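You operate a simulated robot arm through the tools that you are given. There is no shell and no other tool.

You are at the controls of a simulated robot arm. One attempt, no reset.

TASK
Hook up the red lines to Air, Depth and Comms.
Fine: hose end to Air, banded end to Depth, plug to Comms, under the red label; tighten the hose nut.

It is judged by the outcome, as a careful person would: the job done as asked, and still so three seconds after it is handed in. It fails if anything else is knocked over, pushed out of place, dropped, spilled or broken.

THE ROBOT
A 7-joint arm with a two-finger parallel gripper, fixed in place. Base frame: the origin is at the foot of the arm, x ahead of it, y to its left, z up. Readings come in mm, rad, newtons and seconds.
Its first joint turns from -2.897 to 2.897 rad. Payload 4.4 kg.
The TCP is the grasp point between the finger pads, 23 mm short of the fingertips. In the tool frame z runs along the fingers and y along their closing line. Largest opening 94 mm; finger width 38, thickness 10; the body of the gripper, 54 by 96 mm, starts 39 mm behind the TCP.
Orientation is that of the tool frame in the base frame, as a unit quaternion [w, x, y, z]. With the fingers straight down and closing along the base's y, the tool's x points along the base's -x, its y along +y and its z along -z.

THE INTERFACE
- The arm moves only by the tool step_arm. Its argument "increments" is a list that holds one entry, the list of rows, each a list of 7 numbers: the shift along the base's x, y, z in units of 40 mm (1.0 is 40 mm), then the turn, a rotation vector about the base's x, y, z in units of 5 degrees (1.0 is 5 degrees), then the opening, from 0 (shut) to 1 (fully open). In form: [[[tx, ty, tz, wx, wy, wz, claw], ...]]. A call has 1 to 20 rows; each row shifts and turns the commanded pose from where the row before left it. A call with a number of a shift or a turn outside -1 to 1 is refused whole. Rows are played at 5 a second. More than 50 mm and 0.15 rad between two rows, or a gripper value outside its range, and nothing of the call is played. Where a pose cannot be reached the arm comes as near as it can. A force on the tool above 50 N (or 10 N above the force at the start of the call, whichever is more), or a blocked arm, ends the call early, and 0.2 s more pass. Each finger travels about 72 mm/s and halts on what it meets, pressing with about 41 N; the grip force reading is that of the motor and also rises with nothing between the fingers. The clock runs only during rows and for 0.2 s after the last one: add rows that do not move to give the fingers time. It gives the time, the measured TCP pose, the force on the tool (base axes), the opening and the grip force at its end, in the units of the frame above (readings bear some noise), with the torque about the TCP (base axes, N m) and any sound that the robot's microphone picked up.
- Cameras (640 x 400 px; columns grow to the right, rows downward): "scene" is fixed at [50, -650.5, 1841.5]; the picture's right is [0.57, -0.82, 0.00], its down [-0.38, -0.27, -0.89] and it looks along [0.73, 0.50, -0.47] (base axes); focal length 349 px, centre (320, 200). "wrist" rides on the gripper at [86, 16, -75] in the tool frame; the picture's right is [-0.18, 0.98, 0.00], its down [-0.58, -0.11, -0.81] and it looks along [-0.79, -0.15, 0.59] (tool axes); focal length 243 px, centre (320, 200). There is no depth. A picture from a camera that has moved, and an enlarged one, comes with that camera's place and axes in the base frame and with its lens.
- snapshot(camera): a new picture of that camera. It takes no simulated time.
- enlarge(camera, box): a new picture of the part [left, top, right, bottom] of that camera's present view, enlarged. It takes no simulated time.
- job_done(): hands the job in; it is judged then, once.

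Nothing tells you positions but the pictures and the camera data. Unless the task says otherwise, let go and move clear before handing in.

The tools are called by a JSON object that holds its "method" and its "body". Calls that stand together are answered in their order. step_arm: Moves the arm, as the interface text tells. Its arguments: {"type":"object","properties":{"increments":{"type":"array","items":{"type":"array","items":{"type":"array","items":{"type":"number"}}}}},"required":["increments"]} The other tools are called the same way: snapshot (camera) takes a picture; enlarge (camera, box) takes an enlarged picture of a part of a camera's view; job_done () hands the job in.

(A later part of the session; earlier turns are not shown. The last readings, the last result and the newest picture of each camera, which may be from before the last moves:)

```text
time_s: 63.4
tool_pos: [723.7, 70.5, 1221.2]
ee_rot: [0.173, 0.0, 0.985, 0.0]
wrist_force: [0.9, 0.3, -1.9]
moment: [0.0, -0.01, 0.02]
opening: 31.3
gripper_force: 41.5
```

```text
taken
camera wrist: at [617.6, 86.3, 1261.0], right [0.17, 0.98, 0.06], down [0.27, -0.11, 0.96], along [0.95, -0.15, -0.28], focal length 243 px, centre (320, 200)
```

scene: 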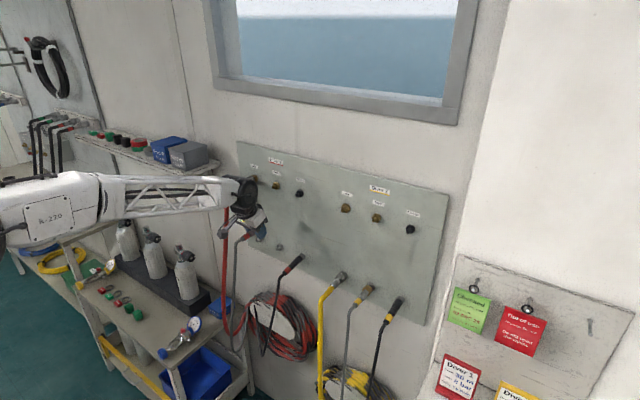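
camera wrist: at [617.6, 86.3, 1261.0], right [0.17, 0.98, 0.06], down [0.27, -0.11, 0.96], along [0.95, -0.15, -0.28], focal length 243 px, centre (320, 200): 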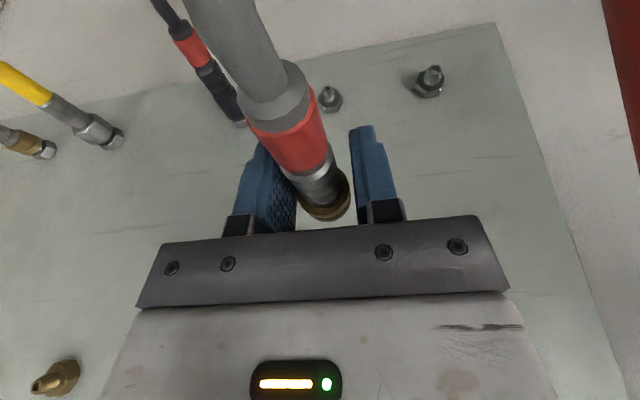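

{"method": "step_arm", "body": {"increments": [[[0, 0, 0.5, 0, 0, 0, 0.0], [0, 0, 0.5, 0, 0, 0, 0.0], [0, 0, 0.5, 0, 0, 0, 0.0], [0, 0, 0.5, 0, 0, 0, 0.0], [0, 0, 0.5, 0, 0, 0, 0.0], [0, 0, 0.5, 0, 0, 0, 0.0], [0, 0, 0, 0, 0, 0, 0.0], [0, 0, 0, 0, 0, 0, 0.0]]]}}

{"method": "snapshot", "body": {"camera": "wrist"}}

{"method": "enlarge", "body": {"camera": "wrist", "box": [240, 100, 400, 240]}}

{"method": "enlarge", "body": {"camera": "scene", "box": [210, 150, 306, 210]}}

```text
time_s: 65.2
tool_pos: [725.0, 68.8, 1340.5]
ee_rot: [0.173, 0.0, 0.985, 0.0]
wrist_force: [-0.9, 0.0, -1.5]
moment: [0.03, -0.03, 0.02]
opening: 31.0
gripper_force: 40.9
```

```text
taken
camera wrist: at [618.6, 85.2, 1379.9], right [0.17, 0.98, 0.06], down [0.27, -0.11, 0.96], along [0.95, -0.15, -0.28], focal length 243 px, centre (320, 200)
```

wrist: 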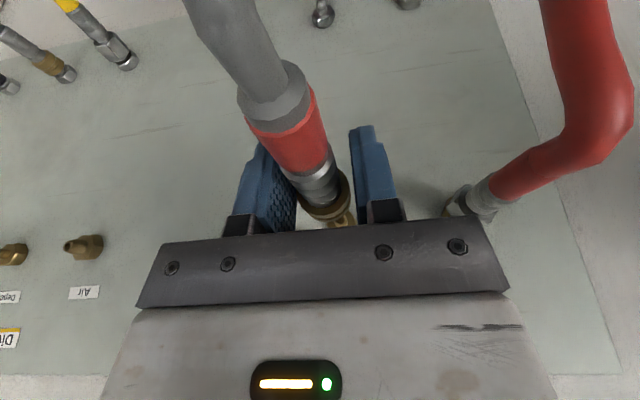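

```text
2.86 times, centred on (320, 170) of wrist
camera zoom: at [618.6, 85.2, 1379.9], right [0.17, 0.98, 0.06], down [0.27, -0.11, 0.96], along [0.95, -0.15, -0.28], focal length 693 px, centre (320, 286)
```

zoom: 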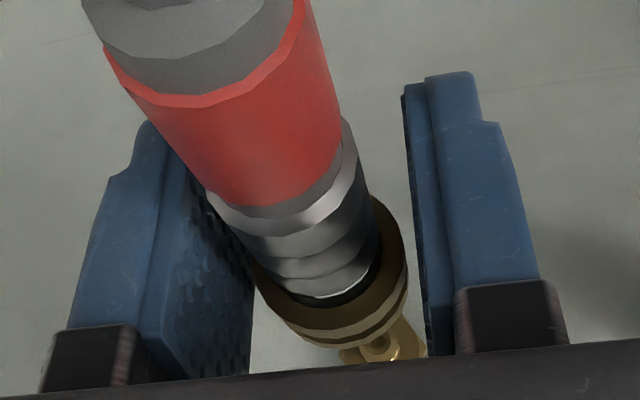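

```text
6.67 times, centred on (258, 180) of scene
camera zoom: at [50.0, -650.5, 1841.5], right [0.57, -0.82, 0.0], down [-0.38, -0.27, -0.89], along [0.73, 0.5, -0.47], focal length 2328 px, centre (733, 333)
```

zoom: 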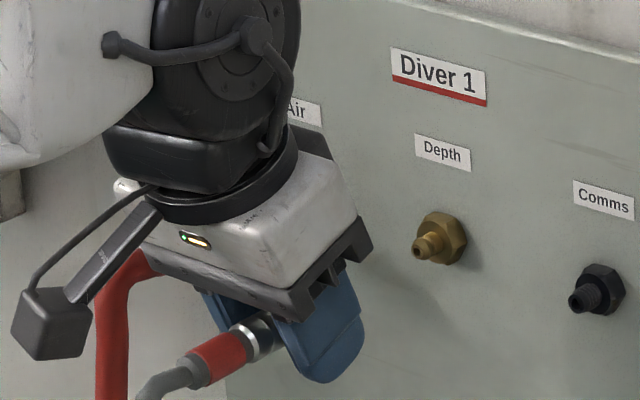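

The Depth outlet tip appears at the same spot in the wrist view as the stud did, so the alignment carries over. Advancing 50 mm, then slowly.

{"method": "step_arm", "body": {"increments": [[[0.4, 0, 0, 0, 0, 0, 0.0], [0.4, 0, 0, 0, 0, 0, 0.0], [0.3, 0, 0, 0, 0, 0, 0.0], [0.15, 0, 0, 0, 0, 0, 0.0], [0, 0, 0, 0, 0, 0, 0.0]]]}}

{"method": "step_arm", "body": {"increments": [[[0.1, 0, 0, 0, 0, 0, 0.0], [0.1, 0, 0, 0, 0, 0, 0.0], [0, 0, 0, 0, 0, 0, 0.0]]]}}

{"method": "enlarge", "body": {"camera": "wrist", "box": [240, 100, 400, 240]}}

{"method": "enlarge", "body": {"camera": "scene", "box": [240, 160, 304, 200]}}

```text
time_s: 66.4
tool_pos: [774.9, 70.2, 1340.6]
ee_rot: [0.174, 0.0, 0.985, 0.0]
wrist_force: [0.0, 0.0, -1.4]
moment: [-0.02, 0.0, -0.01]
opening: 31.5
gripper_force: 41.5
```

```text
time_s: 67.2
tool_pos: [783.0, 68.8, 1339.6]
ee_rot: [0.174, 0.0, 0.985, 0.0]
wrist_force: [0.0, 0.7, -1.4]
moment: [0.01, -0.03, 0.02]
opening: 31.3
gripper_force: 41.6
```

```text
2.86 times, centred on (320, 170) of wrist
camera zoom: at [676.1, 85.9, 1379.9], right [0.17, 0.98, 0.06], down [0.27, -0.11, 0.96], along [0.95, -0.15, -0.28], focal length 693 px, centre (320, 286)
```

zoom: 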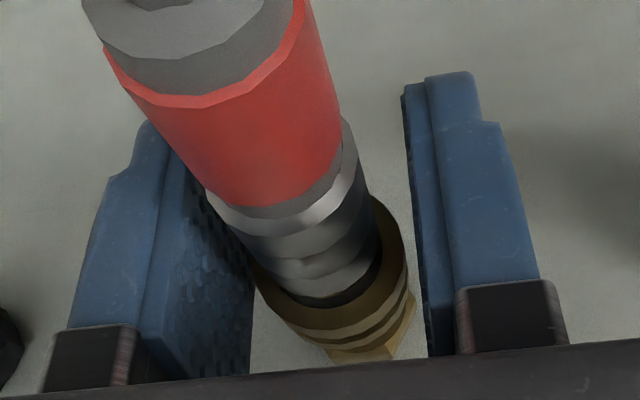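

```text
10.00 times, centred on (272, 180) of scene
camera zoom: at [50.0, -650.5, 1841.5], right [0.57, -0.82, 0.0], down [-0.38, -0.27, -0.89], along [0.73, 0.5, -0.47], focal length 3491 px, centre (800, 400)
```

zoom: 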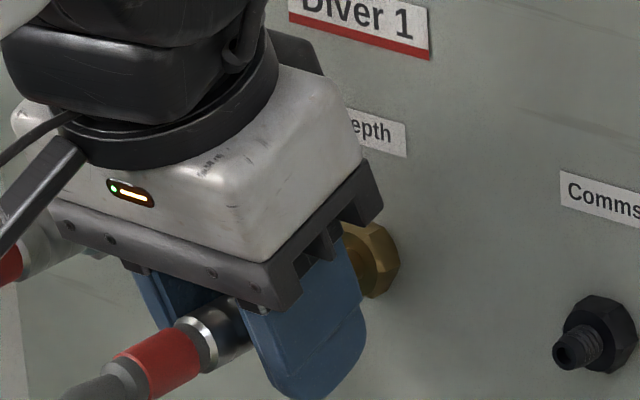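

{"method": "step_arm", "body": {"increments": [[[0.1, 0, 0, 0, 0, 0, 0.0], [0.1, 0, 0, 0, 0, 0, 0.0], [0, 0, 0, 0, 0, 0, 0.0]]]}}

{"method": "step_arm", "body": {"increments": [[[0.075, 0, 0, 0, 0, 0, 0.0], [0.05, 0, 0, 0, 0, 0, 0.0], [0, 0, 0, 0, 0, 0, 0.0]]]}}

{"method": "enlarge", "body": {"camera": "wrist", "box": [240, 100, 400, 240]}}

```text
time_s: 68.0
tool_pos: [790.1, 68.8, 1339.7]
ee_rot: [0.174, 0.0, 0.985, 0.0]
wrist_force: [0.4, -0.1, -1.5]
moment: [-0.06, 0.02, -0.01]
opening: 31.2
gripper_force: 41.0
```

```text
time_s: 68.8
tool_pos: [795.6, 69.2, 1339.3]
ee_rot: [0.174, 0.0, 0.985, 0.001]
wrist_force: [-0.3, -0.6, -1.1]
moment: [0.01, -0.01, -0.02]
opening: 31.2
gripper_force: 41.0
```

```text
2.86 times, centred on (320, 170) of wrist
camera zoom: at [689.2, 85.9, 1379.8], right [0.17, 0.98, 0.06], down [0.27, -0.11, 0.96], along [0.95, -0.15, -0.28], focal length 693 px, centre (320, 286)
```

zoom: 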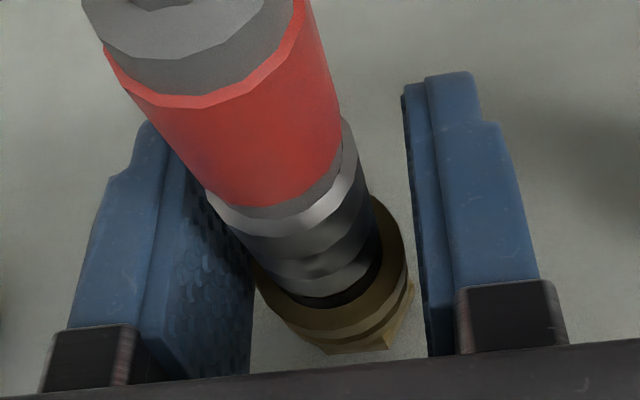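

{"method": "step_arm", "body": {"increments": [[[0.05, 0, 0, 0, 0, 0, 0.0], [0.025, 0, 0, 0, 0, 0, 0.0], [0, 0, 0, 0, 0, 0, 0.0]]]}}

{"method": "step_arm", "body": {"increments": [[[0.025, 0, 0, 0, 0, 0, 0.0], [0.025, 0, 0, 0, 0, 0, 0.0], [0, 0, 0, 0, 0, 0, 0.0]]]}}

{"method": "enlarge", "body": {"camera": "wrist", "box": [240, 100, 400, 240]}}

```text
time_s: 69.6
tool_pos: [798.9, 69.7, 1338.7]
ee_rot: [0.174, 0.0, 0.985, 0.0]
wrist_force: [-3.6, 1.0, -21.1]
moment: [-0.01, 0.28, -0.01]
opening: 31.4
gripper_force: 40.4
```

```text
time_s: 70.4
tool_pos: [799.4, 70.5, 1339.3]
ee_rot: [0.174, 0.0, 0.985, 0.0]
wrist_force: [-29.9, 4.1, -35.6]
moment: [-0.02, 0.51, 0.05]
opening: 31.4
gripper_force: 41.1
```

```text
2.86 times, centred on (320, 170) of wrist
camera zoom: at [693.8, 86.1, 1379.4], right [0.17, 0.98, 0.06], down [0.27, -0.11, 0.96], along [0.95, -0.15, -0.29], focal length 693 px, centre (320, 286)
```

zoom: 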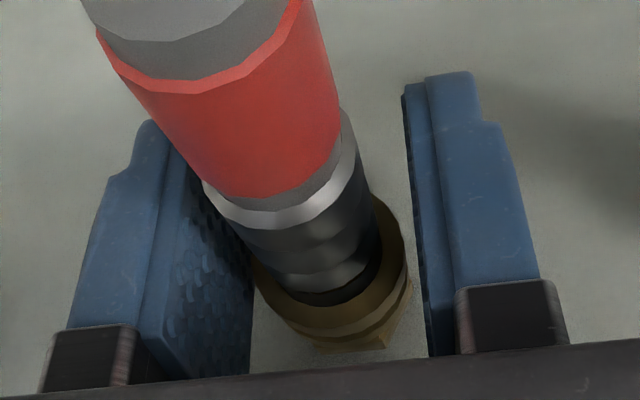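

There's a strong downward load (-36 N in z), so I'm holding the coupling slightly high relative to the outlet. I'll ease back a little and lower by about 1 mm.

{"method": "step_arm", "body": {"increments": [[[-0.025, 0, -0.02, 0, 0, 0, 0.0], [0, 0, 0, 0, 0, 0, 0.0]]]}}

{"method": "step_arm", "body": {"increments": [[[0, 0, -0.02, 0, 0, 0, 0.0], [0, 0, 0, 0, 0, 0, 0.0]]]}}

```text
time_s: 71.0
tool_pos: [798.4, 70.2, 1339.3]
ee_rot: [0.173, 0.0, 0.985, 0.0]
wrist_force: [-12.2, 6.7, -27.2]
moment: [-0.04, 0.42, 0.14]
opening: 31.5
gripper_force: 40.6
```

```text
time_s: 71.6
tool_pos: [799.5, 69.9, 1339.2]
ee_rot: [0.174, 0.0, 0.985, 0.0]
wrist_force: [-5.0, 3.5, -13.0]
moment: [-0.05, 0.25, 0.06]
opening: 31.1
gripper_force: 41.0
```

{"method": "step_arm", "body": {"increments": [[[0, 0, -0.022, 0, 0, 0, 0.0], [0, 0, 0, 0, 0, 0, 0.0]]]}}

{"method": "enlarge", "body": {"camera": "wrist", "box": [240, 100, 400, 240]}}

{"method": "enlarge", "body": {"camera": "scene", "box": [240, 160, 304, 200]}}

```text
time_s: 72.2
tool_pos: [799.3, 70.0, 1338.8]
ee_rot: [0.175, -0.001, 0.985, 0.0]
wrist_force: [-4.4, -1.6, 3.3]
moment: [-0.02, 0.02, -0.02]
opening: 31.4
gripper_force: 41.5
```

```text
2.86 times, centred on (320, 170) of wrist
camera zoom: at [692.9, 86.2, 1378.8], right [0.17, 0.98, 0.06], down [0.27, -0.11, 0.96], along [0.95, -0.15, -0.28], focal length 693 px, centre (320, 286)
```

zoom: 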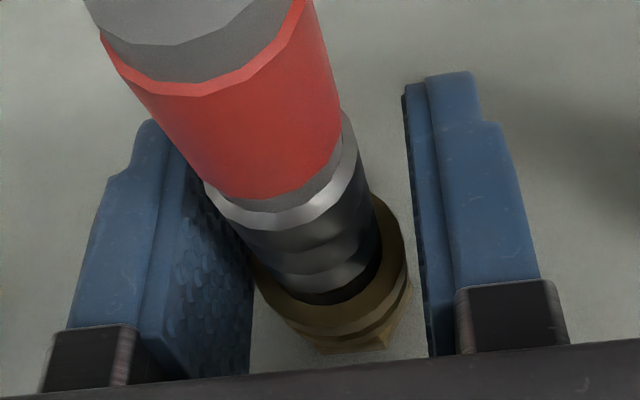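

```text
10.00 times, centred on (272, 180) of scene
camera zoom: at [50.0, -650.5, 1841.5], right [0.57, -0.82, 0.0], down [-0.38, -0.27, -0.89], along [0.73, 0.5, -0.47], focal length 3491 px, centre (800, 400)
```

zoom: 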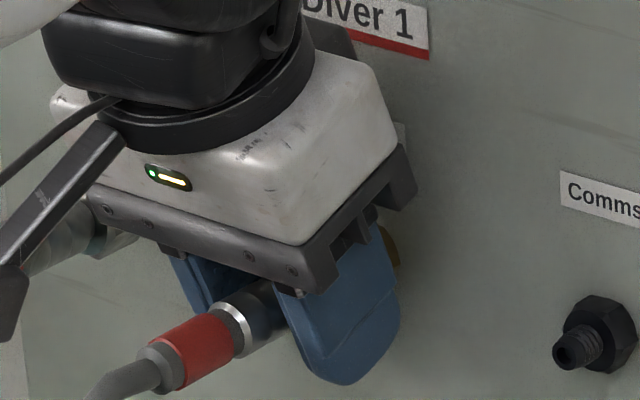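

Side forces are now near zero, so it's coaxial. I'll push firmly straight in to seat the latch.

{"method": "step_arm", "body": {"increments": [[[0.03, 0, 0, 0, 0, 0, 0.0], [0.02, 0, 0, 0, 0, 0, 0.0], [0, 0, 0, 0, 0, 0, 0.0]]]}}

{"method": "enlarge", "body": {"camera": "wrist", "box": [240, 100, 400, 240]}}

```text
time_s: 73.0
tool_pos: [801.3, 70.6, 1339.5]
ee_rot: [0.175, 0.0, 0.985, -0.001]
wrist_force: [-27.0, -4.9, 11.1]
moment: [-0.02, -0.13, -0.07]
opening: 31.5
gripper_force: 41.3
```

```text
2.86 times, centred on (320, 170) of wrist
camera zoom: at [694.8, 86.3, 1378.4], right [0.17, 0.98, 0.06], down [0.27, -0.11, 0.96], along [0.95, -0.15, -0.28], focal length 693 px, centre (320, 286)
```

zoom: 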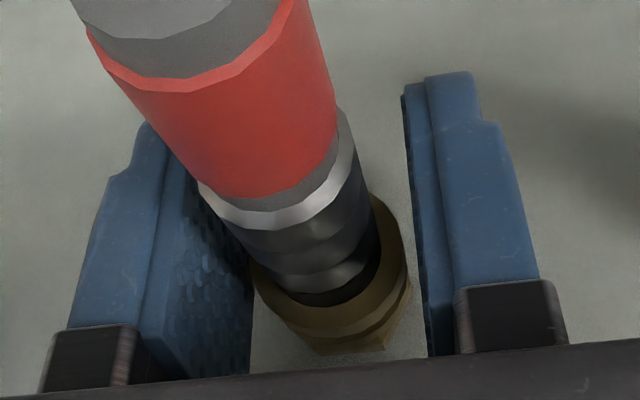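

Seated against the stop at 27 N. I'll ease off, release, and look at how it sits.

{"method": "step_arm", "body": {"increments": [[[-0.035, 0, 0, 0, 0, 0, 0.0], [0, 0, 0, 0, 0, 0, 0.3], [0, 0, 0, 0, 0, 0, 0.6], [0, 0, 0, 0, 0, 0, 0.6]]]}}

{"method": "enlarge", "body": {"camera": "wrist", "box": [240, 100, 400, 240]}}

```text
time_s: 74.0
tool_pos: [800.2, 70.6, 1337.5]
ee_rot: [0.173, -0.001, 0.985, 0.0]
wrist_force: [0.1, -0.6, -1.0]
moment: [-0.02, 0.0, -0.02]
opening: 56.3
gripper_force: 0.0
```

```text
2.86 times, centred on (320, 170) of wrist
camera zoom: at [694.2, 86.3, 1377.3], right [0.17, 0.98, 0.06], down [0.27, -0.11, 0.96], along [0.95, -0.15, -0.29], focal length 693 px, centre (320, 286)
```

zoom: 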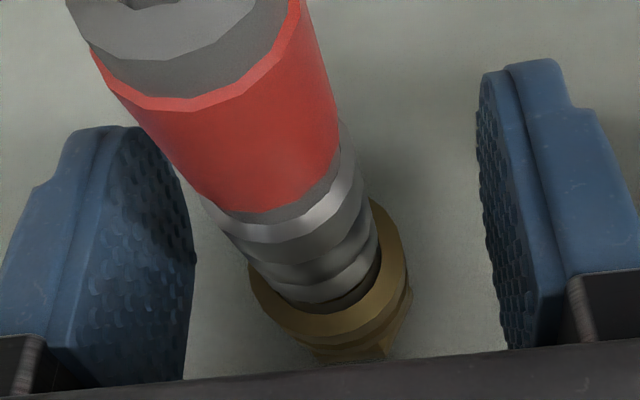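

It stays in place after release. To confirm it's latched I'll grip the silver body behind the sleeve and give it a light tug.

{"method": "step_arm", "body": {"increments": [[[-0.3, 0, 0, 0, 0, 0, 0.6], [-0.3, 0, 0, 0, 0, 0, 0.6], [0, 0, 0, 0, 0, 0, 0.3], [0, 0, 0, 0, 0, 0, 0.0], [0, 0, 0, 0, 0, 0, 0.0], [0, 0, 0, 0, 0, 0, 0.0]]]}}

{"method": "enlarge", "body": {"camera": "wrist", "box": [240, 100, 400, 240]}}

```text
time_s: 75.4
tool_pos: [775.3, 70.6, 1336.7]
ee_rot: [0.174, 0.0, 0.985, 0.0]
wrist_force: [-4.9, -7.2, -4.0]
moment: [0.0, 0.18, -0.3]
opening: 19.7
gripper_force: 41.3
```

```text
2.86 times, centred on (320, 170) of wrist
camera zoom: at [669.1, 86.3, 1376.5], right [0.17, 0.98, 0.06], down [0.27, -0.11, 0.96], along [0.95, -0.15, -0.29], focal length 693 px, centre (320, 286)
```

zoom: 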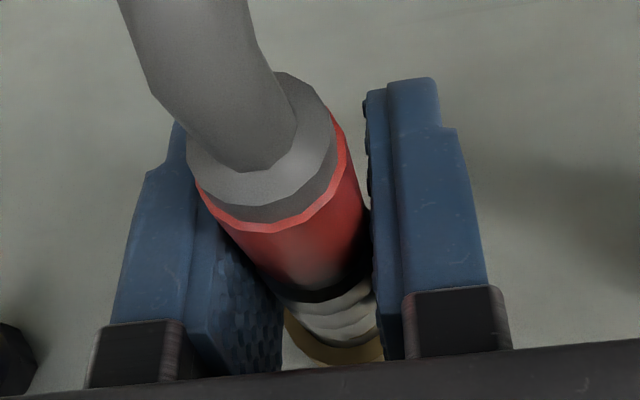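

{"method": "step_arm", "body": {"increments": [[[-0.025, -0.01, 0, 0, 0, 0, 0.0], [-0.025, 0, 0, 0, 0, 0, 0.0], [0, 0, 0, 0, 0, 0, 0.0]]]}}

{"method": "enlarge", "body": {"camera": "wrist", "box": [240, 100, 400, 240]}}

```text
time_s: 76.2
tool_pos: [774.3, 70.3, 1336.5]
ee_rot: [0.173, 0.0, 0.985, 0.0]
wrist_force: [31.0, 4.4, -4.9]
moment: [-0.09, 0.32, 0.14]
opening: 19.3
gripper_force: 41.4
```

```text
2.86 times, centred on (320, 170) of wrist
camera zoom: at [668.3, 86.0, 1376.6], right [0.17, 0.98, 0.06], down [0.27, -0.11, 0.96], along [0.95, -0.15, -0.28], focal length 693 px, centre (320, 286)
```

zoom: 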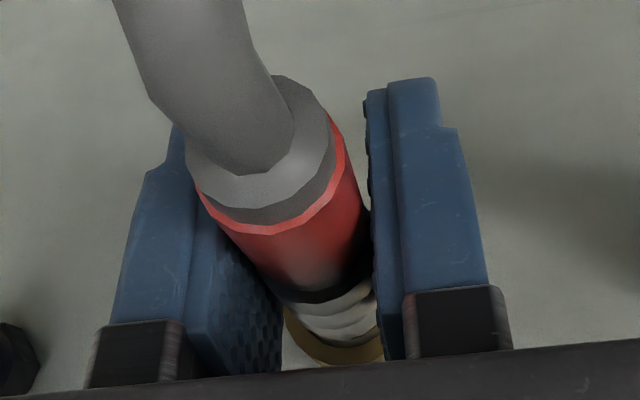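

It holds against 31 N, so the Depth coupling is latched. I'll relieve, release and retreat.

{"method": "step_arm", "body": {"increments": [[[0.035, 0, 0, 0, 0, 0, 0.0], [0, 0, 0, 0, 0, 0, 0.3], [0, 0, 0, 0, 0, 0, 0.6], [0, 0, 0, 0, 0, 0, 0.6], [-0.15, 0, 0.4, 0, 0, 0, 0.6], [-0.3, 0, 0.8, 0, 0, 0, 0.6], [-0.3, 0, 0.8, 0, 0, 0, 0.6], [-0.9, 0, 0.3, 0, 0, 0, 0.6], [-1, 0, 0, 0, 0, 0, 0.6], [0, 0, 0, 0, 0, 0, 0.6]]]}}

{"method": "snapshot", "body": {"camera": "scene"}}

{"method": "enlarge", "body": {"camera": "scene", "box": [230, 155, 310, 205]}}

{"method": "snapshot", "body": {"camera": "wrist"}}

```text
time_s: 78.4
tool_pos: [670.2, 71.5, 1427.8]
ee_rot: [0.174, 0.0, 0.985, 0.0]
wrist_force: [0.3, 0.0, -0.2]
moment: [0.0, 0.0, -0.01]
opening: 56.3
gripper_force: 0.1
```

```text
taken
```

scene: 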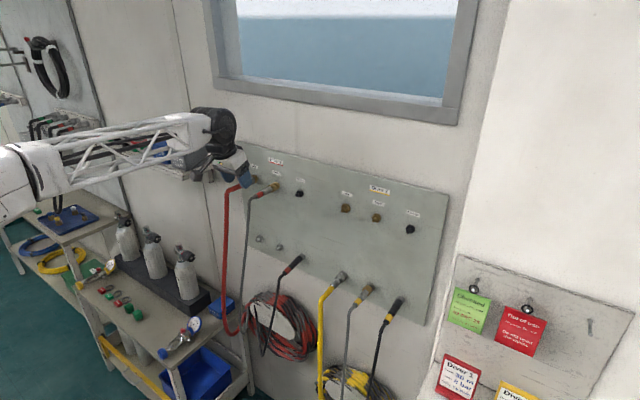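

```text
8.00 times, centred on (270, 180) of scene
camera zoom: at [50.0, -650.5, 1841.5], right [0.57, -0.82, 0.0], down [-0.38, -0.27, -0.89], along [0.73, 0.5, -0.47], focal length 2793 px, centre (720, 360)
```

zoom: 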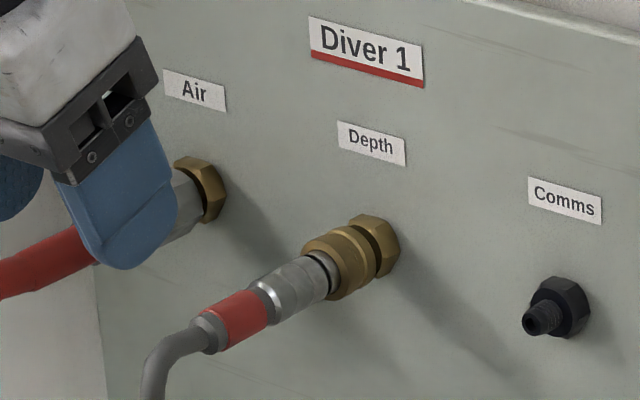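

```text
taken
camera wrist: at [565.0, 87.9, 1468.5], right [0.17, 0.98, 0.06], down [0.27, -0.11, 0.96], along [0.95, -0.15, -0.28], focal length 243 px, centre (320, 200)
```

wrist: 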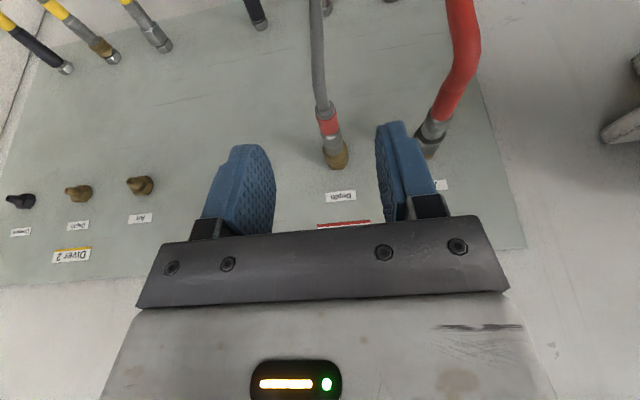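

Air and Depth both look properly connected. Next is the black plug at y≈-30; I'll move over at a safe height and descend to look at it.

{"method": "step_arm", "body": {"increments": [[[-0.5, -0.8, 0, 0, 0, 0, 0.75], [-0.2, -0.9, 0, 0, 0, 0, 0.75], [0, -0.82, -0.3, 0, 0, 0, 0.75], [0, 0, -1, 0, 0, 0, 0.75], [0, 0, -1, 0, 0, 0, 0.75], [0, 0, -1, 0, 0, 0, 0.75], [0, 0, -1, 0, 0, 0, 0.75], [0, 0, -1, 0, 0, 0, 0.75], [0, 0, -1, 0, 0, 0, 0.75], [0, 0, -0.5, 0, 0, 0, 0.75], [0, 0, 0, 0, 0, 0, 0.75]]]}}

{"method": "snapshot", "body": {"camera": "wrist"}}

{"method": "enlarge", "body": {"camera": "wrist", "box": [270, 110, 398, 190]}}

{"method": "snapshot", "body": {"camera": "scene"}}

{"method": "enlarge", "body": {"camera": "scene", "box": [270, 242, 318, 272]}}

```text
time_s: 80.8
tool_pos: [641.1, -28.8, 1157.6]
ee_rot: [0.174, 0.0, 0.985, 0.0]
wrist_force: [0.6, -0.3, 0.1]
moment: [0.01, 0.0, -0.01]
opening: 70.4
gripper_force: 0.1
```

```text
taken
camera wrist: at [534.6, -13.8, 1197.1], right [0.17, 0.98, 0.06], down [0.27, -0.11, 0.96], along [0.95, -0.15, -0.28], focal length 243 px, centre (320, 200)
```

wrist: 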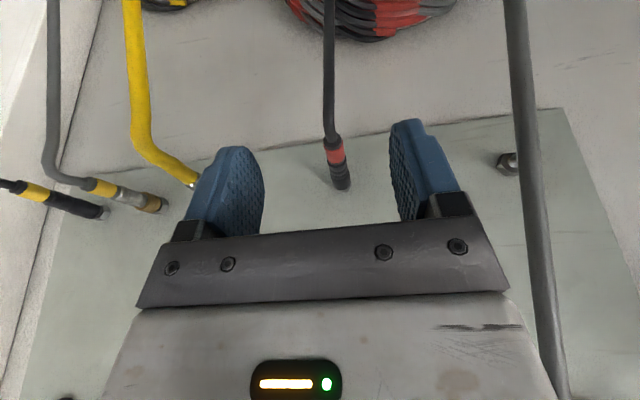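

```text
5.00 times, centred on (334, 150) of wrist
camera zoom: at [534.6, -13.8, 1197.1], right [0.17, 0.98, 0.06], down [0.27, -0.11, 0.96], along [0.95, -0.15, -0.28], focal length 1213 px, centre (250, 450)
```

zoom: 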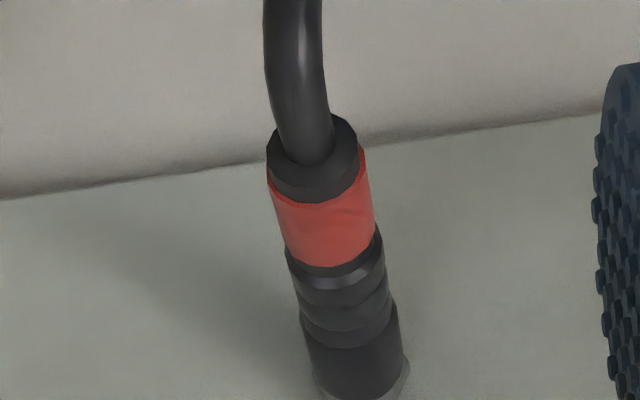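

```text
taken
```

scene: 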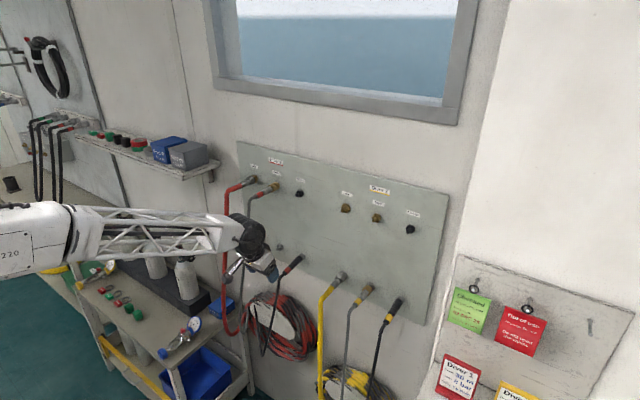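

```text
13.33 times, centred on (294, 257) of scene
camera zoom: at [50.0, -650.5, 1841.5], right [0.57, -0.82, 0.0], down [-0.38, -0.27, -0.89], along [0.73, 0.5, -0.47], focal length 4655 px, centre (667, -560)
```

zoom: 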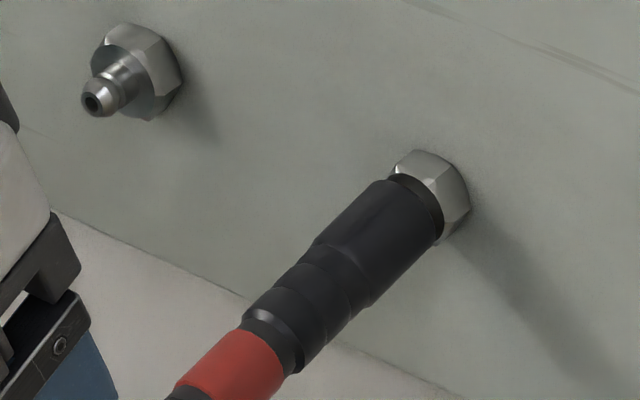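

The black plug has a plain shell near the panel with ribs behind it. I'll come down over the shell with open fingers and check clearance.

{"method": "step_arm", "body": {"increments": [[[0.9, 0.015, 0, 0, 0, 0, 0.7], [0.9, 0.015, 0, 0, 0, 0, 0.65], [0.9, 0, 0, 0, 0, 0, 0.6], [0.55, 0, 0, 0, 0, 0, 0.6], [0.15, 0, -0.42, 0, 0, 0, 0.6], [0.15, 0, -0.42, 0, 0, 0, 0.6], [0.15, 0, -0.42, 0, 0, 0, 0.6], [0.15, 0, -0.42, 0, 0, 0, 0.6], [0, 0, 0, 0, 0, 0, 0.6]]]}}

{"method": "enlarge", "body": {"camera": "wrist", "box": [240, 100, 400, 240]}}

{"method": "enlarge", "body": {"camera": "scene", "box": [260, 235, 324, 275]}}

{"method": "snapshot", "body": {"camera": "scene"}}

```text
time_s: 82.8
tool_pos: [796.9, -30.5, 1089.6]
ee_rot: [0.174, 0.0, 0.985, 0.0]
wrist_force: [-0.1, -1.0, -0.9]
moment: [-0.02, -0.02, 0.0]
opening: 56.4
gripper_force: 0.1
```

```text
2.86 times, centred on (320, 170) of wrist
camera zoom: at [690.0, -14.6, 1129.3], right [0.17, 0.98, 0.06], down [0.27, -0.11, 0.96], along [0.95, -0.15, -0.28], focal length 693 px, centre (320, 286)
```

zoom: 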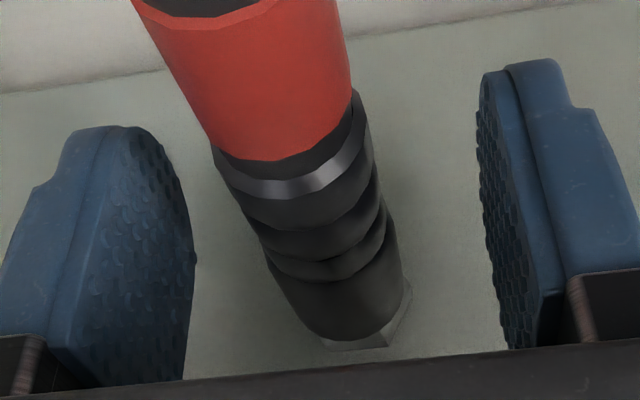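

```text
10.00 times, centred on (292, 255) of scene
camera zoom: at [50.0, -650.5, 1841.5], right [0.57, -0.82, 0.0], down [-0.38, -0.27, -0.89], along [0.73, 0.5, -0.47], focal length 3491 px, centre (600, -350)
```

zoom: 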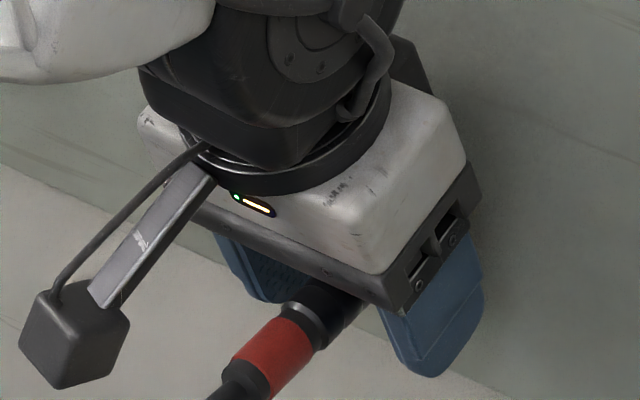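

```text
taken
```

scene: 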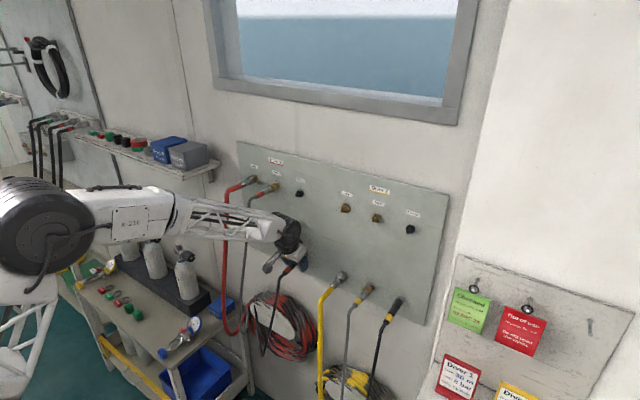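

The plug sits about 1.5 mm toward +y of centre. I'll shift and close on the shell.

{"method": "step_arm", "body": {"increments": [[[0, 0.035, 0, 0, 0, 0, 0.5], [0, 0, 0, 0, 0, 0, 0.25], [0, 0, 0, 0, 0, 0, 0.0], [0, 0, 0, 0, 0, 0, 0.0], [0, 0, 0, 0, 0, 0, 0.0]]]}}

{"method": "enlarge", "body": {"camera": "wrist", "box": [240, 100, 400, 240]}}

```text
time_s: 84.0
tool_pos: [795.2, -29.4, 1090.1]
ee_rot: [0.173, -0.001, 0.985, 0.0]
wrist_force: [0.5, -10.1, 0.9]
moment: [-0.02, -0.03, -0.19]
opening: 25.3
gripper_force: 41.4
```

```text
2.86 times, centred on (320, 170) of wrist
camera zoom: at [689.5, -13.2, 1130.0], right [0.17, 0.98, 0.06], down [0.27, -0.11, 0.96], along [0.95, -0.15, -0.28], focal length 693 px, centre (320, 286)
```

zoom: 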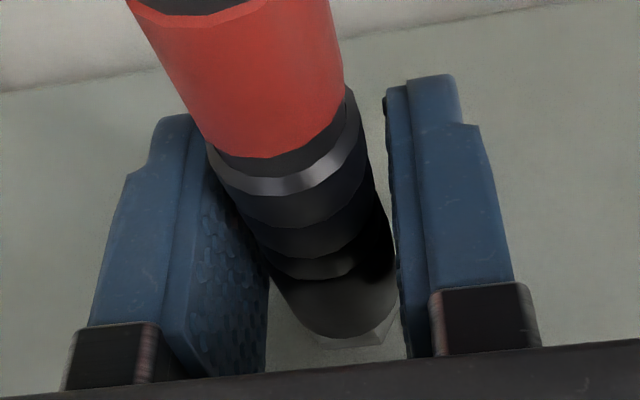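

{"method": "step_arm", "body": {"increments": [[[0, -0.016, 0, 0, 0, 0, 0.0], [0, 0, 0, 0, 0, 0, 0.0]]]}}

{"method": "step_arm", "body": {"increments": [[[-0.04, 0, 0, 0, 0, 0, 0.0], [-0.035, 0, 0, 0, 0, 0, 0.0], [0, 0, 0, 0, 0, 0, 0.0]]]}}

{"method": "enlarge", "body": {"camera": "wrist", "box": [240, 100, 400, 240]}}

```text
time_s: 84.6
tool_pos: [796.0, -29.4, 1090.2]
ee_rot: [0.173, 0.001, 0.985, 0.0]
wrist_force: [4.6, -7.5, -2.5]
moment: [0.05, 0.09, -0.11]
opening: 25.5
gripper_force: 40.9
```

```text
time_s: 85.4
tool_pos: [792.3, -28.2, 1090.3]
ee_rot: [0.174, 0.0, 0.985, 0.0]
wrist_force: [0.1, -4.1, -2.2]
moment: [0.05, 0.05, -0.1]
opening: 25.7
gripper_force: 40.6
```

```text
2.86 times, centred on (320, 170) of wrist
camera zoom: at [685.7, -12.8, 1130.2], right [0.17, 0.98, 0.06], down [0.27, -0.11, 0.96], along [0.95, -0.15, -0.28], focal length 693 px, centre (320, 286)
```

zoom: 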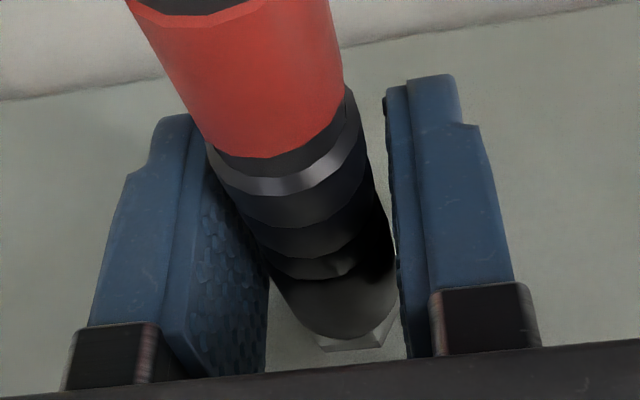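

The plug slides freely off its stud. I'll pull it fully clear.

{"method": "step_arm", "body": {"increments": [[[-0.15, -0.006, 0, 0, 0, 0, 0.0], [-0.25, 0, 0, 0, 0, 0, 0.0], [-0.3, 0, 0, 0, 0, 0, 0.0], [-0.35, 0, 0, 0, 0, 0, 0.0], [-0.35, 0, 0, 0, 0, 0, 0.0], [-0.3, 0, 0, 0, 0, 0, 0.0], [0, 0, 0, 0, 0, 0, 0.0]]]}}

{"method": "enlarge", "body": {"camera": "wrist", "box": [240, 100, 400, 240]}}

{"method": "enlarge", "body": {"camera": "scene", "box": [240, 220, 336, 280]}}

```text
time_s: 87.0
tool_pos: [724.3, -30.5, 1090.9]
ee_rot: [0.173, -0.001, 0.985, -0.001]
wrist_force: [0.5, 0.4, -0.3]
moment: [-0.03, -0.04, 0.02]
opening: 25.7
gripper_force: 41.4
```

```text
2.86 times, centred on (320, 170) of wrist
camera zoom: at [617.6, -14.2, 1130.2], right [0.17, 0.98, 0.06], down [0.27, -0.11, 0.96], along [0.95, -0.15, -0.28], focal length 693 px, centre (320, 286)
```

zoom: 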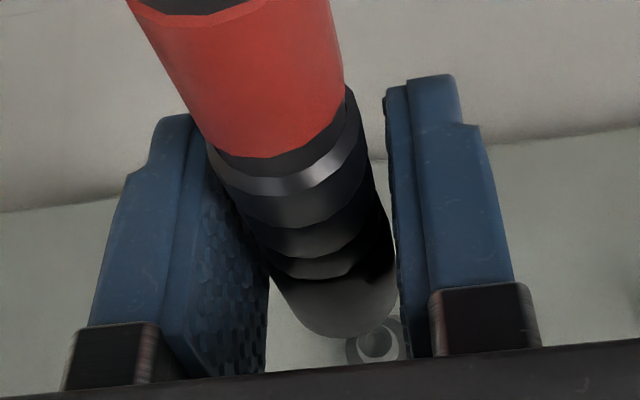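

```text
6.67 times, centred on (288, 250) of scene
camera zoom: at [50.0, -650.5, 1841.5], right [0.57, -0.82, 0.0], down [-0.38, -0.27, -0.89], along [0.73, 0.5, -0.47], focal length 2328 px, centre (533, -133)
```

zoom: 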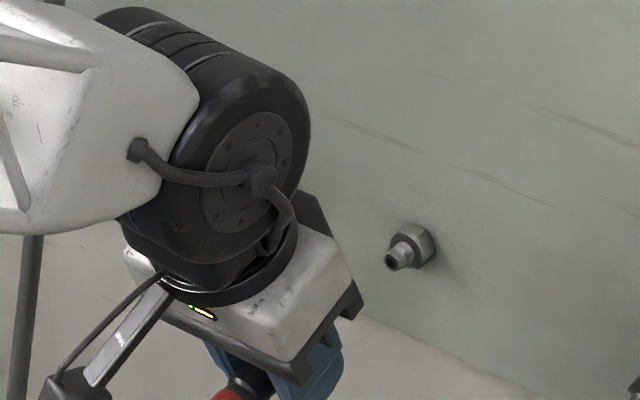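

{"method": "step_arm", "body": {"increments": [[[0, 0, 0.22, 0, 0, 0, 0.0], [0, 0, 0.5, 0, 0, 0, 0.0], [0, 0, 0.5, 0, 0, 0, 0.0], [0, 0, 0.5, 0, 0, 0, 0.0], [0, 0, 0.5, 0, 0, 0, 0.0], [0, 0, 0.5, 0, 0, 0, 0.0], [0, 0, 0.5, 0, 0, 0, 0.0], [0, 0, 0, 0, 0, 0, 0.0]]]}}

{"method": "snapshot", "body": {"camera": "scene"}}

{"method": "snapshot", "body": {"camera": "wrist"}}

```text
time_s: 88.8
tool_pos: [723.1, -28.6, 1216.1]
ee_rot: [0.174, 0.001, 0.985, 0.0]
wrist_force: [0.2, -0.3, -1.0]
moment: [0.03, 0.0, 0.0]
opening: 25.5
gripper_force: 41.2
```

```text
taken
```

scene: 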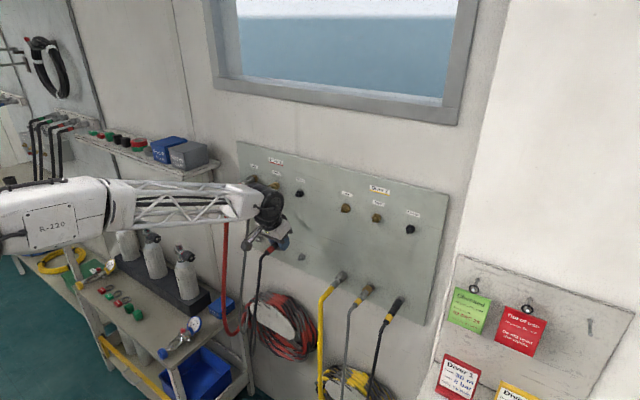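

```text
taken
camera wrist: at [617.7, -12.7, 1256.9], right [0.17, 0.98, 0.06], down [0.27, -0.11, 0.96], along [0.95, -0.15, -0.28], focal length 243 px, centre (320, 200)
```

wrist: 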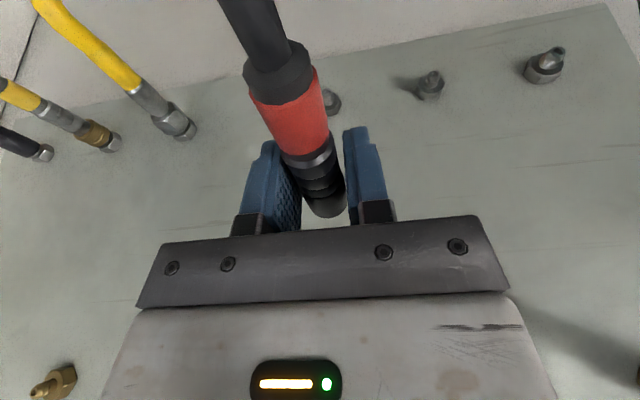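

{"method": "step_arm", "body": {"increments": [[[0, 0, 0.5, 0, 0, 0, 0.0], [0, 0, 0.5, 0, 0, 0, 0.0], [0, 0, 0.5, 0, 0, 0, 0.0], [0, 0, 0.5, 0, 0, 0, 0.0], [0, 0, 0.5, 0, 0, 0, 0.0], [0, 0, 0.5, 0, 0, 0, 0.0], [0, 0, 0, 0, 0, 0, 0.0], [0, 0, 0, 0, 0, 0, 0.0]]]}}

{"method": "enlarge", "body": {"camera": "wrist", "box": [240, 100, 400, 240]}}

{"method": "snapshot", "body": {"camera": "wrist"}}

{"method": "snapshot", "body": {"camera": "scene"}}

```text
time_s: 90.6
tool_pos: [724.8, -28.9, 1338.0]
ee_rot: [0.174, 0.0, 0.985, 0.0]
wrist_force: [-0.1, -0.7, -0.7]
moment: [-0.01, 0.0, -0.02]
opening: 25.4
gripper_force: 41.1
```

```text
2.86 times, centred on (320, 170) of wrist
camera zoom: at [618.9, -13.6, 1378.6], right [0.17, 0.98, 0.06], down [0.27, -0.11, 0.96], along [0.95, -0.15, -0.28], focal length 693 px, centre (320, 286)
```

zoom: 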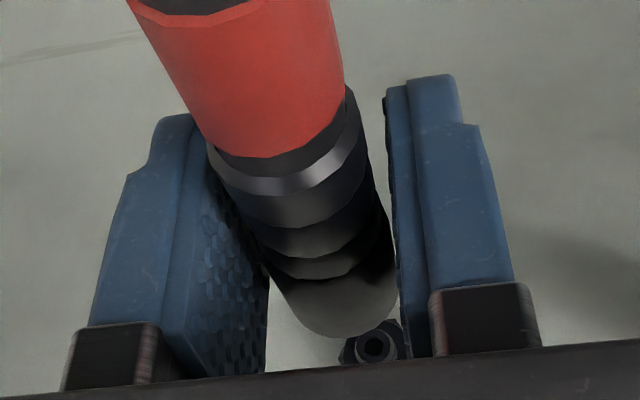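

```text
taken
camera wrist: at [618.9, -13.6, 1378.6], right [0.17, 0.98, 0.06], down [0.27, -0.11, 0.96], along [0.95, -0.15, -0.28], focal length 243 px, centre (320, 200)
```

wrist: 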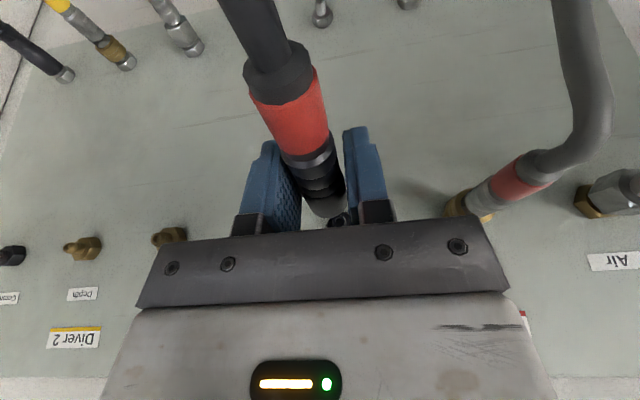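

```text
taken
```

scene: 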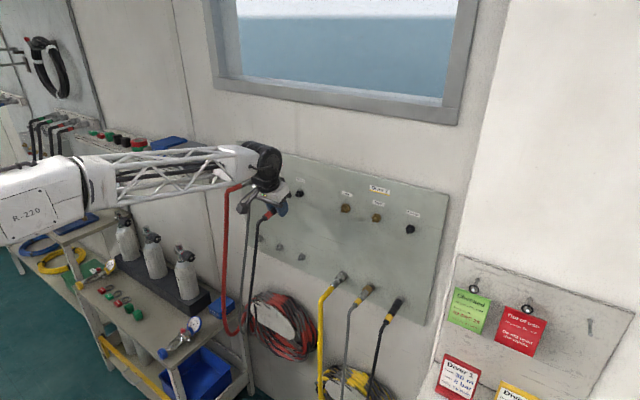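

The Comms outlet tip is at nearly the same place in view as the stud was; I'm about 1 mm low. I'll correct that and advance.

{"method": "step_arm", "body": {"increments": [[[0.3, 0, 0.022, 0, 0, 0, 0.0], [0.4, 0, 0, 0, 0, 0, 0.0], [0.35, 0, 0, 0, 0, 0, 0.0], [0.15, 0, 0, 0, 0, 0, 0.0], [0, 0, 0, 0, 0, 0, 0.0]]]}}

{"method": "enlarge", "body": {"camera": "wrist", "box": [240, 100, 400, 240]}}

{"method": "enlarge", "body": {"camera": "scene", "box": [260, 165, 324, 205]}}

```text
time_s: 91.8
tool_pos: [771.4, -28.7, 1338.2]
ee_rot: [0.173, 0.0, 0.985, 0.0]
wrist_force: [-0.5, -0.4, -0.8]
moment: [0.0, -0.03, -0.02]
opening: 25.6
gripper_force: 40.4
```

```text
2.86 times, centred on (320, 170) of wrist
camera zoom: at [666.8, -12.6, 1379.6], right [0.17, 0.98, 0.06], down [0.27, -0.11, 0.96], along [0.95, -0.15, -0.28], focal length 693 px, centre (320, 286)
```

zoom: 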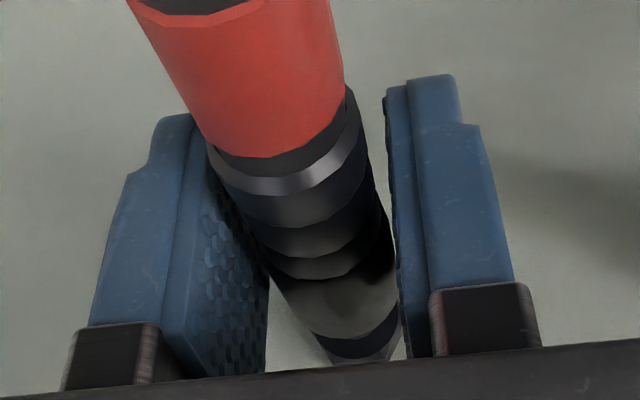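

```text
10.00 times, centred on (292, 185) of scene
camera zoom: at [50.0, -650.5, 1841.5], right [0.57, -0.82, 0.0], down [-0.38, -0.27, -0.89], along [0.73, 0.5, -0.47], focal length 3491 px, centre (600, 350)
```

zoom: 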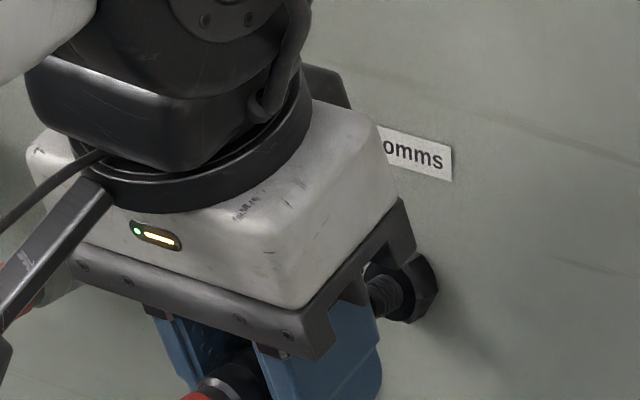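

{"method": "step_arm", "body": {"increments": [[[0.1, 0, 0, 0, 0, 0, 0.0], [0.1, 0, 0, 0, 0, 0, 0.0], [0, 0, 0, 0, 0, 0, 0.0]]]}}

{"method": "step_arm", "body": {"increments": [[[0.1, 0, 0, 0, 0, 0, 0.0], [0.075, 0, 0, 0, 0, 0, 0.0], [0, 0, 0, 0, 0, 0, 0.0]]]}}

{"method": "enlarge", "body": {"camera": "wrist", "box": [240, 100, 400, 240]}}

```text
time_s: 92.6
tool_pos: [782.3, -28.5, 1339.9]
ee_rot: [0.174, 0.0, 0.985, 0.0]
wrist_force: [1.0, -0.7, -0.9]
moment: [-0.01, -0.01, 0.02]
opening: 25.5
gripper_force: 41.1
```

```text
time_s: 93.4
tool_pos: [787.7, -29.7, 1340.6]
ee_rot: [0.173, 0.001, 0.985, 0.0]
wrist_force: [-0.9, -0.3, -2.3]
moment: [-0.01, -0.01, -0.05]
opening: 25.5
gripper_force: 41.0
```

```text
2.86 times, centred on (320, 170) of wrist
camera zoom: at [681.4, -12.7, 1379.9], right [0.17, 0.98, 0.06], down [0.27, -0.11, 0.96], along [0.95, -0.15, -0.28], focal length 693 px, centre (320, 286)
```

zoom: 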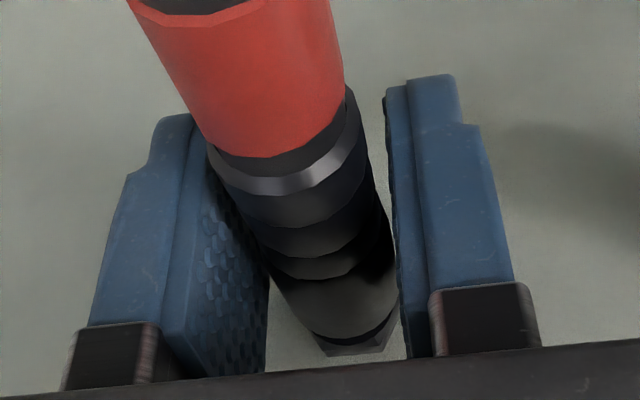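

8 mm remain to the parked depth and forces are still near zero. I'll continue in small steps.

{"method": "step_arm", "body": {"increments": [[[0.05, 0, 0, 0, 0, 0, 0.0], [0.05, 0, 0, 0, 0, 0, 0.0], [0, 0, 0, 0, 0, 0, 0.0]]]}}

{"method": "step_arm", "body": {"increments": [[[0.04, 0, 0, 0, 0, 0, 0.0], [0.035, 0, 0, 0, 0, 0, 0.0], [0, 0, 0, 0, 0, 0, 0.0]]]}}

```text
time_s: 94.2
tool_pos: [791.6, -29.8, 1339.5]
ee_rot: [0.174, 0.001, 0.985, 0.001]
wrist_force: [-0.6, -0.6, -1.7]
moment: [0.01, 0.04, -0.01]
opening: 25.8
gripper_force: 40.5
```

```text
time_s: 95.0
tool_pos: [794.2, -30.8, 1339.5]
ee_rot: [0.174, 0.0, 0.985, 0.0]
wrist_force: [-20.3, 0.7, -0.8]
moment: [0.02, -0.03, 0.04]
opening: 25.7
gripper_force: 40.9
```

Contact at 20 N, about 1 mm short of the parked depth. I'll push a little more to seat it fully.

{"method": "step_arm", "body": {"increments": [[[0.025, 0, 0, 0, 0, 0, 0.0], [0, 0, 0, 0, 0, 0, 0.0]]]}}

{"method": "enlarge", "body": {"camera": "wrist", "box": [240, 100, 400, 240]}}

{"method": "enlarge", "body": {"camera": "scene", "box": [260, 165, 324, 205]}}

```text
time_s: 95.6
tool_pos: [794.9, -29.7, 1339.4]
ee_rot: [0.174, 0.0, 0.985, 0.0]
wrist_force: [-31.0, 4.2, -2.5]
moment: [-0.03, 0.03, 0.05]
opening: 25.6
gripper_force: 41.3
```

```text
2.86 times, centred on (320, 170) of wrist
camera zoom: at [688.5, -13.0, 1380.1], right [0.17, 0.98, 0.06], down [0.27, -0.11, 0.96], along [0.95, -0.15, -0.28], focal length 693 px, centre (320, 286)
```

zoom: 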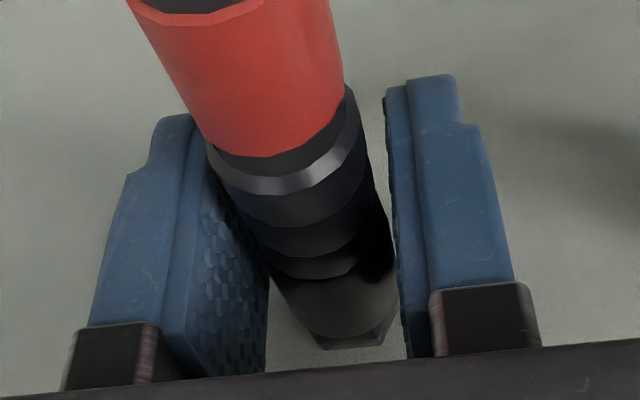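

```text
10.00 times, centred on (292, 185) of scene
camera zoom: at [50.0, -650.5, 1841.5], right [0.57, -0.82, 0.0], down [-0.38, -0.27, -0.89], along [0.73, 0.5, -0.47], focal length 3491 px, centre (600, 350)
```

zoom: 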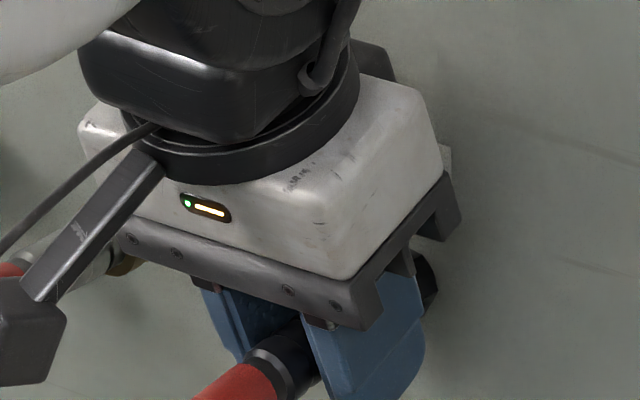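

{"method": "step_arm", "body": {"increments": [[[-0.035, 0, 0, 0, 0, 0, 0.0], [0, 0, 0, 0, 0, 0, 0.0]]]}}

{"method": "step_arm", "body": {"increments": [[[-0.025, 0, 0, 0, 0, 0, 0.0], [0, 0, 0, 0, 0, 0, 0.0]]]}}

```text
time_s: 96.2
tool_pos: [793.4, -29.8, 1340.7]
ee_rot: [0.173, 0.0, 0.985, 0.0]
wrist_force: [-7.8, 4.2, 0.2]
moment: [0.02, -0.08, 0.06]
opening: 25.5
gripper_force: 41.1
```

```text
time_s: 96.8
tool_pos: [792.7, -29.7, 1339.8]
ee_rot: [0.173, 0.0, 0.985, 0.0]
wrist_force: [2.2, 7.4, 1.8]
moment: [0.0, -0.03, 0.13]
opening: 25.5
gripper_force: 40.5
```

{"method": "step_arm", "body": {"increments": [[[-0.025, 0, 0, 0, 0, 0, 0.0], [0, 0, 0, 0, 0, 0, 0.0]]]}}

```text
time_s: 97.4
tool_pos: [791.1, -29.8, 1339.4]
ee_rot: [0.173, 0.0, 0.985, 0.0]
wrist_force: [-0.3, 0.5, -1.8]
moment: [-0.01, -0.03, 0.04]
opening: 25.7
gripper_force: 41.3
```

The plug pulls back without resistance, so it hasn't latched yet. I'll push again, a bit harder this time, and watch for it to drop in.

{"method": "step_arm", "body": {"increments": [[[0.05, 0, 0, 0, 0, 0, 0.0], [0.025, 0, 0, 0, 0, 0, 0.0], [0.02, 0, 0, 0, 0, 0, 0.0], [0, 0, 0, 0, 0, 0, 0.0]]]}}

{"method": "step_arm", "body": {"increments": [[[0.015, 0, 0, 0, 0, 0, 0.0], [0, 0, 0, 0, 0, 0, 0.0]]]}}

{"method": "enlarge", "body": {"camera": "wrist", "box": [240, 100, 400, 240]}}

```text
time_s: 98.4
tool_pos: [795.3, -30.5, 1340.1]
ee_rot: [0.173, 0.0, 0.985, 0.0]
wrist_force: [0.5, 0.8, -0.8]
moment: [0.02, -0.01, -0.03]
opening: 25.9
gripper_force: 40.8
```

```text
time_s: 99.0
tool_pos: [796.1, -28.7, 1340.6]
ee_rot: [0.174, 0.0, 0.985, 0.0]
wrist_force: [-0.2, 0.6, -0.8]
moment: [-0.04, -0.02, 0.01]
opening: 25.6
gripper_force: 41.3
```

```text
2.86 times, centred on (320, 170) of wrist
camera zoom: at [689.6, -12.9, 1379.8], right [0.17, 0.98, 0.06], down [0.27, -0.11, 0.96], along [0.95, -0.15, -0.28], focal length 693 px, centre (320, 286)
```

zoom: 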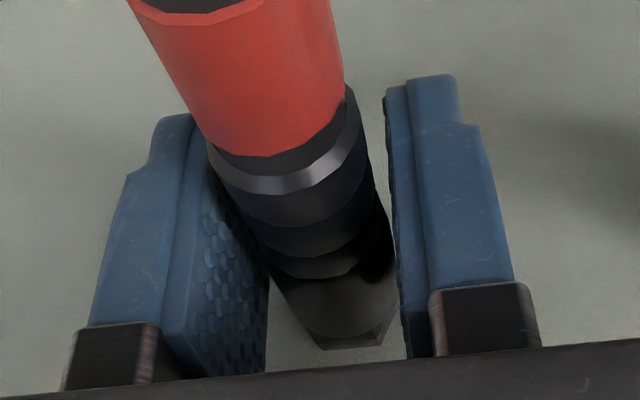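

Now it goes deeper with no resistance. I'll continue pushing gently until it bottoms.

{"method": "step_arm", "body": {"increments": [[[0.025, 0, 0, 0, 0, 0, 0.0], [0, 0, 0, 0, 0, 0, 0.0]]]}}

{"method": "step_arm", "body": {"increments": [[[0.025, 0, 0, 0, 0, 0, 0.0], [0, 0, 0, 0, 0, 0, 0.0]]]}}

```text
time_s: 99.6
tool_pos: [798.3, -30.7, 1340.1]
ee_rot: [0.174, 0.0, 0.985, 0.0]
wrist_force: [-27.6, 5.1, -6.2]
moment: [0.04, 0.23, 0.14]
opening: 25.7
gripper_force: 40.9
```

```text
time_s: 100.2
tool_pos: [798.2, -27.1, 1340.9]
ee_rot: [0.173, 0.001, 0.985, 0.0]
wrist_force: [-29.8, -3.9, -7.3]
moment: [-0.03, 0.25, 0.04]
opening: 25.8
gripper_force: 40.7
```

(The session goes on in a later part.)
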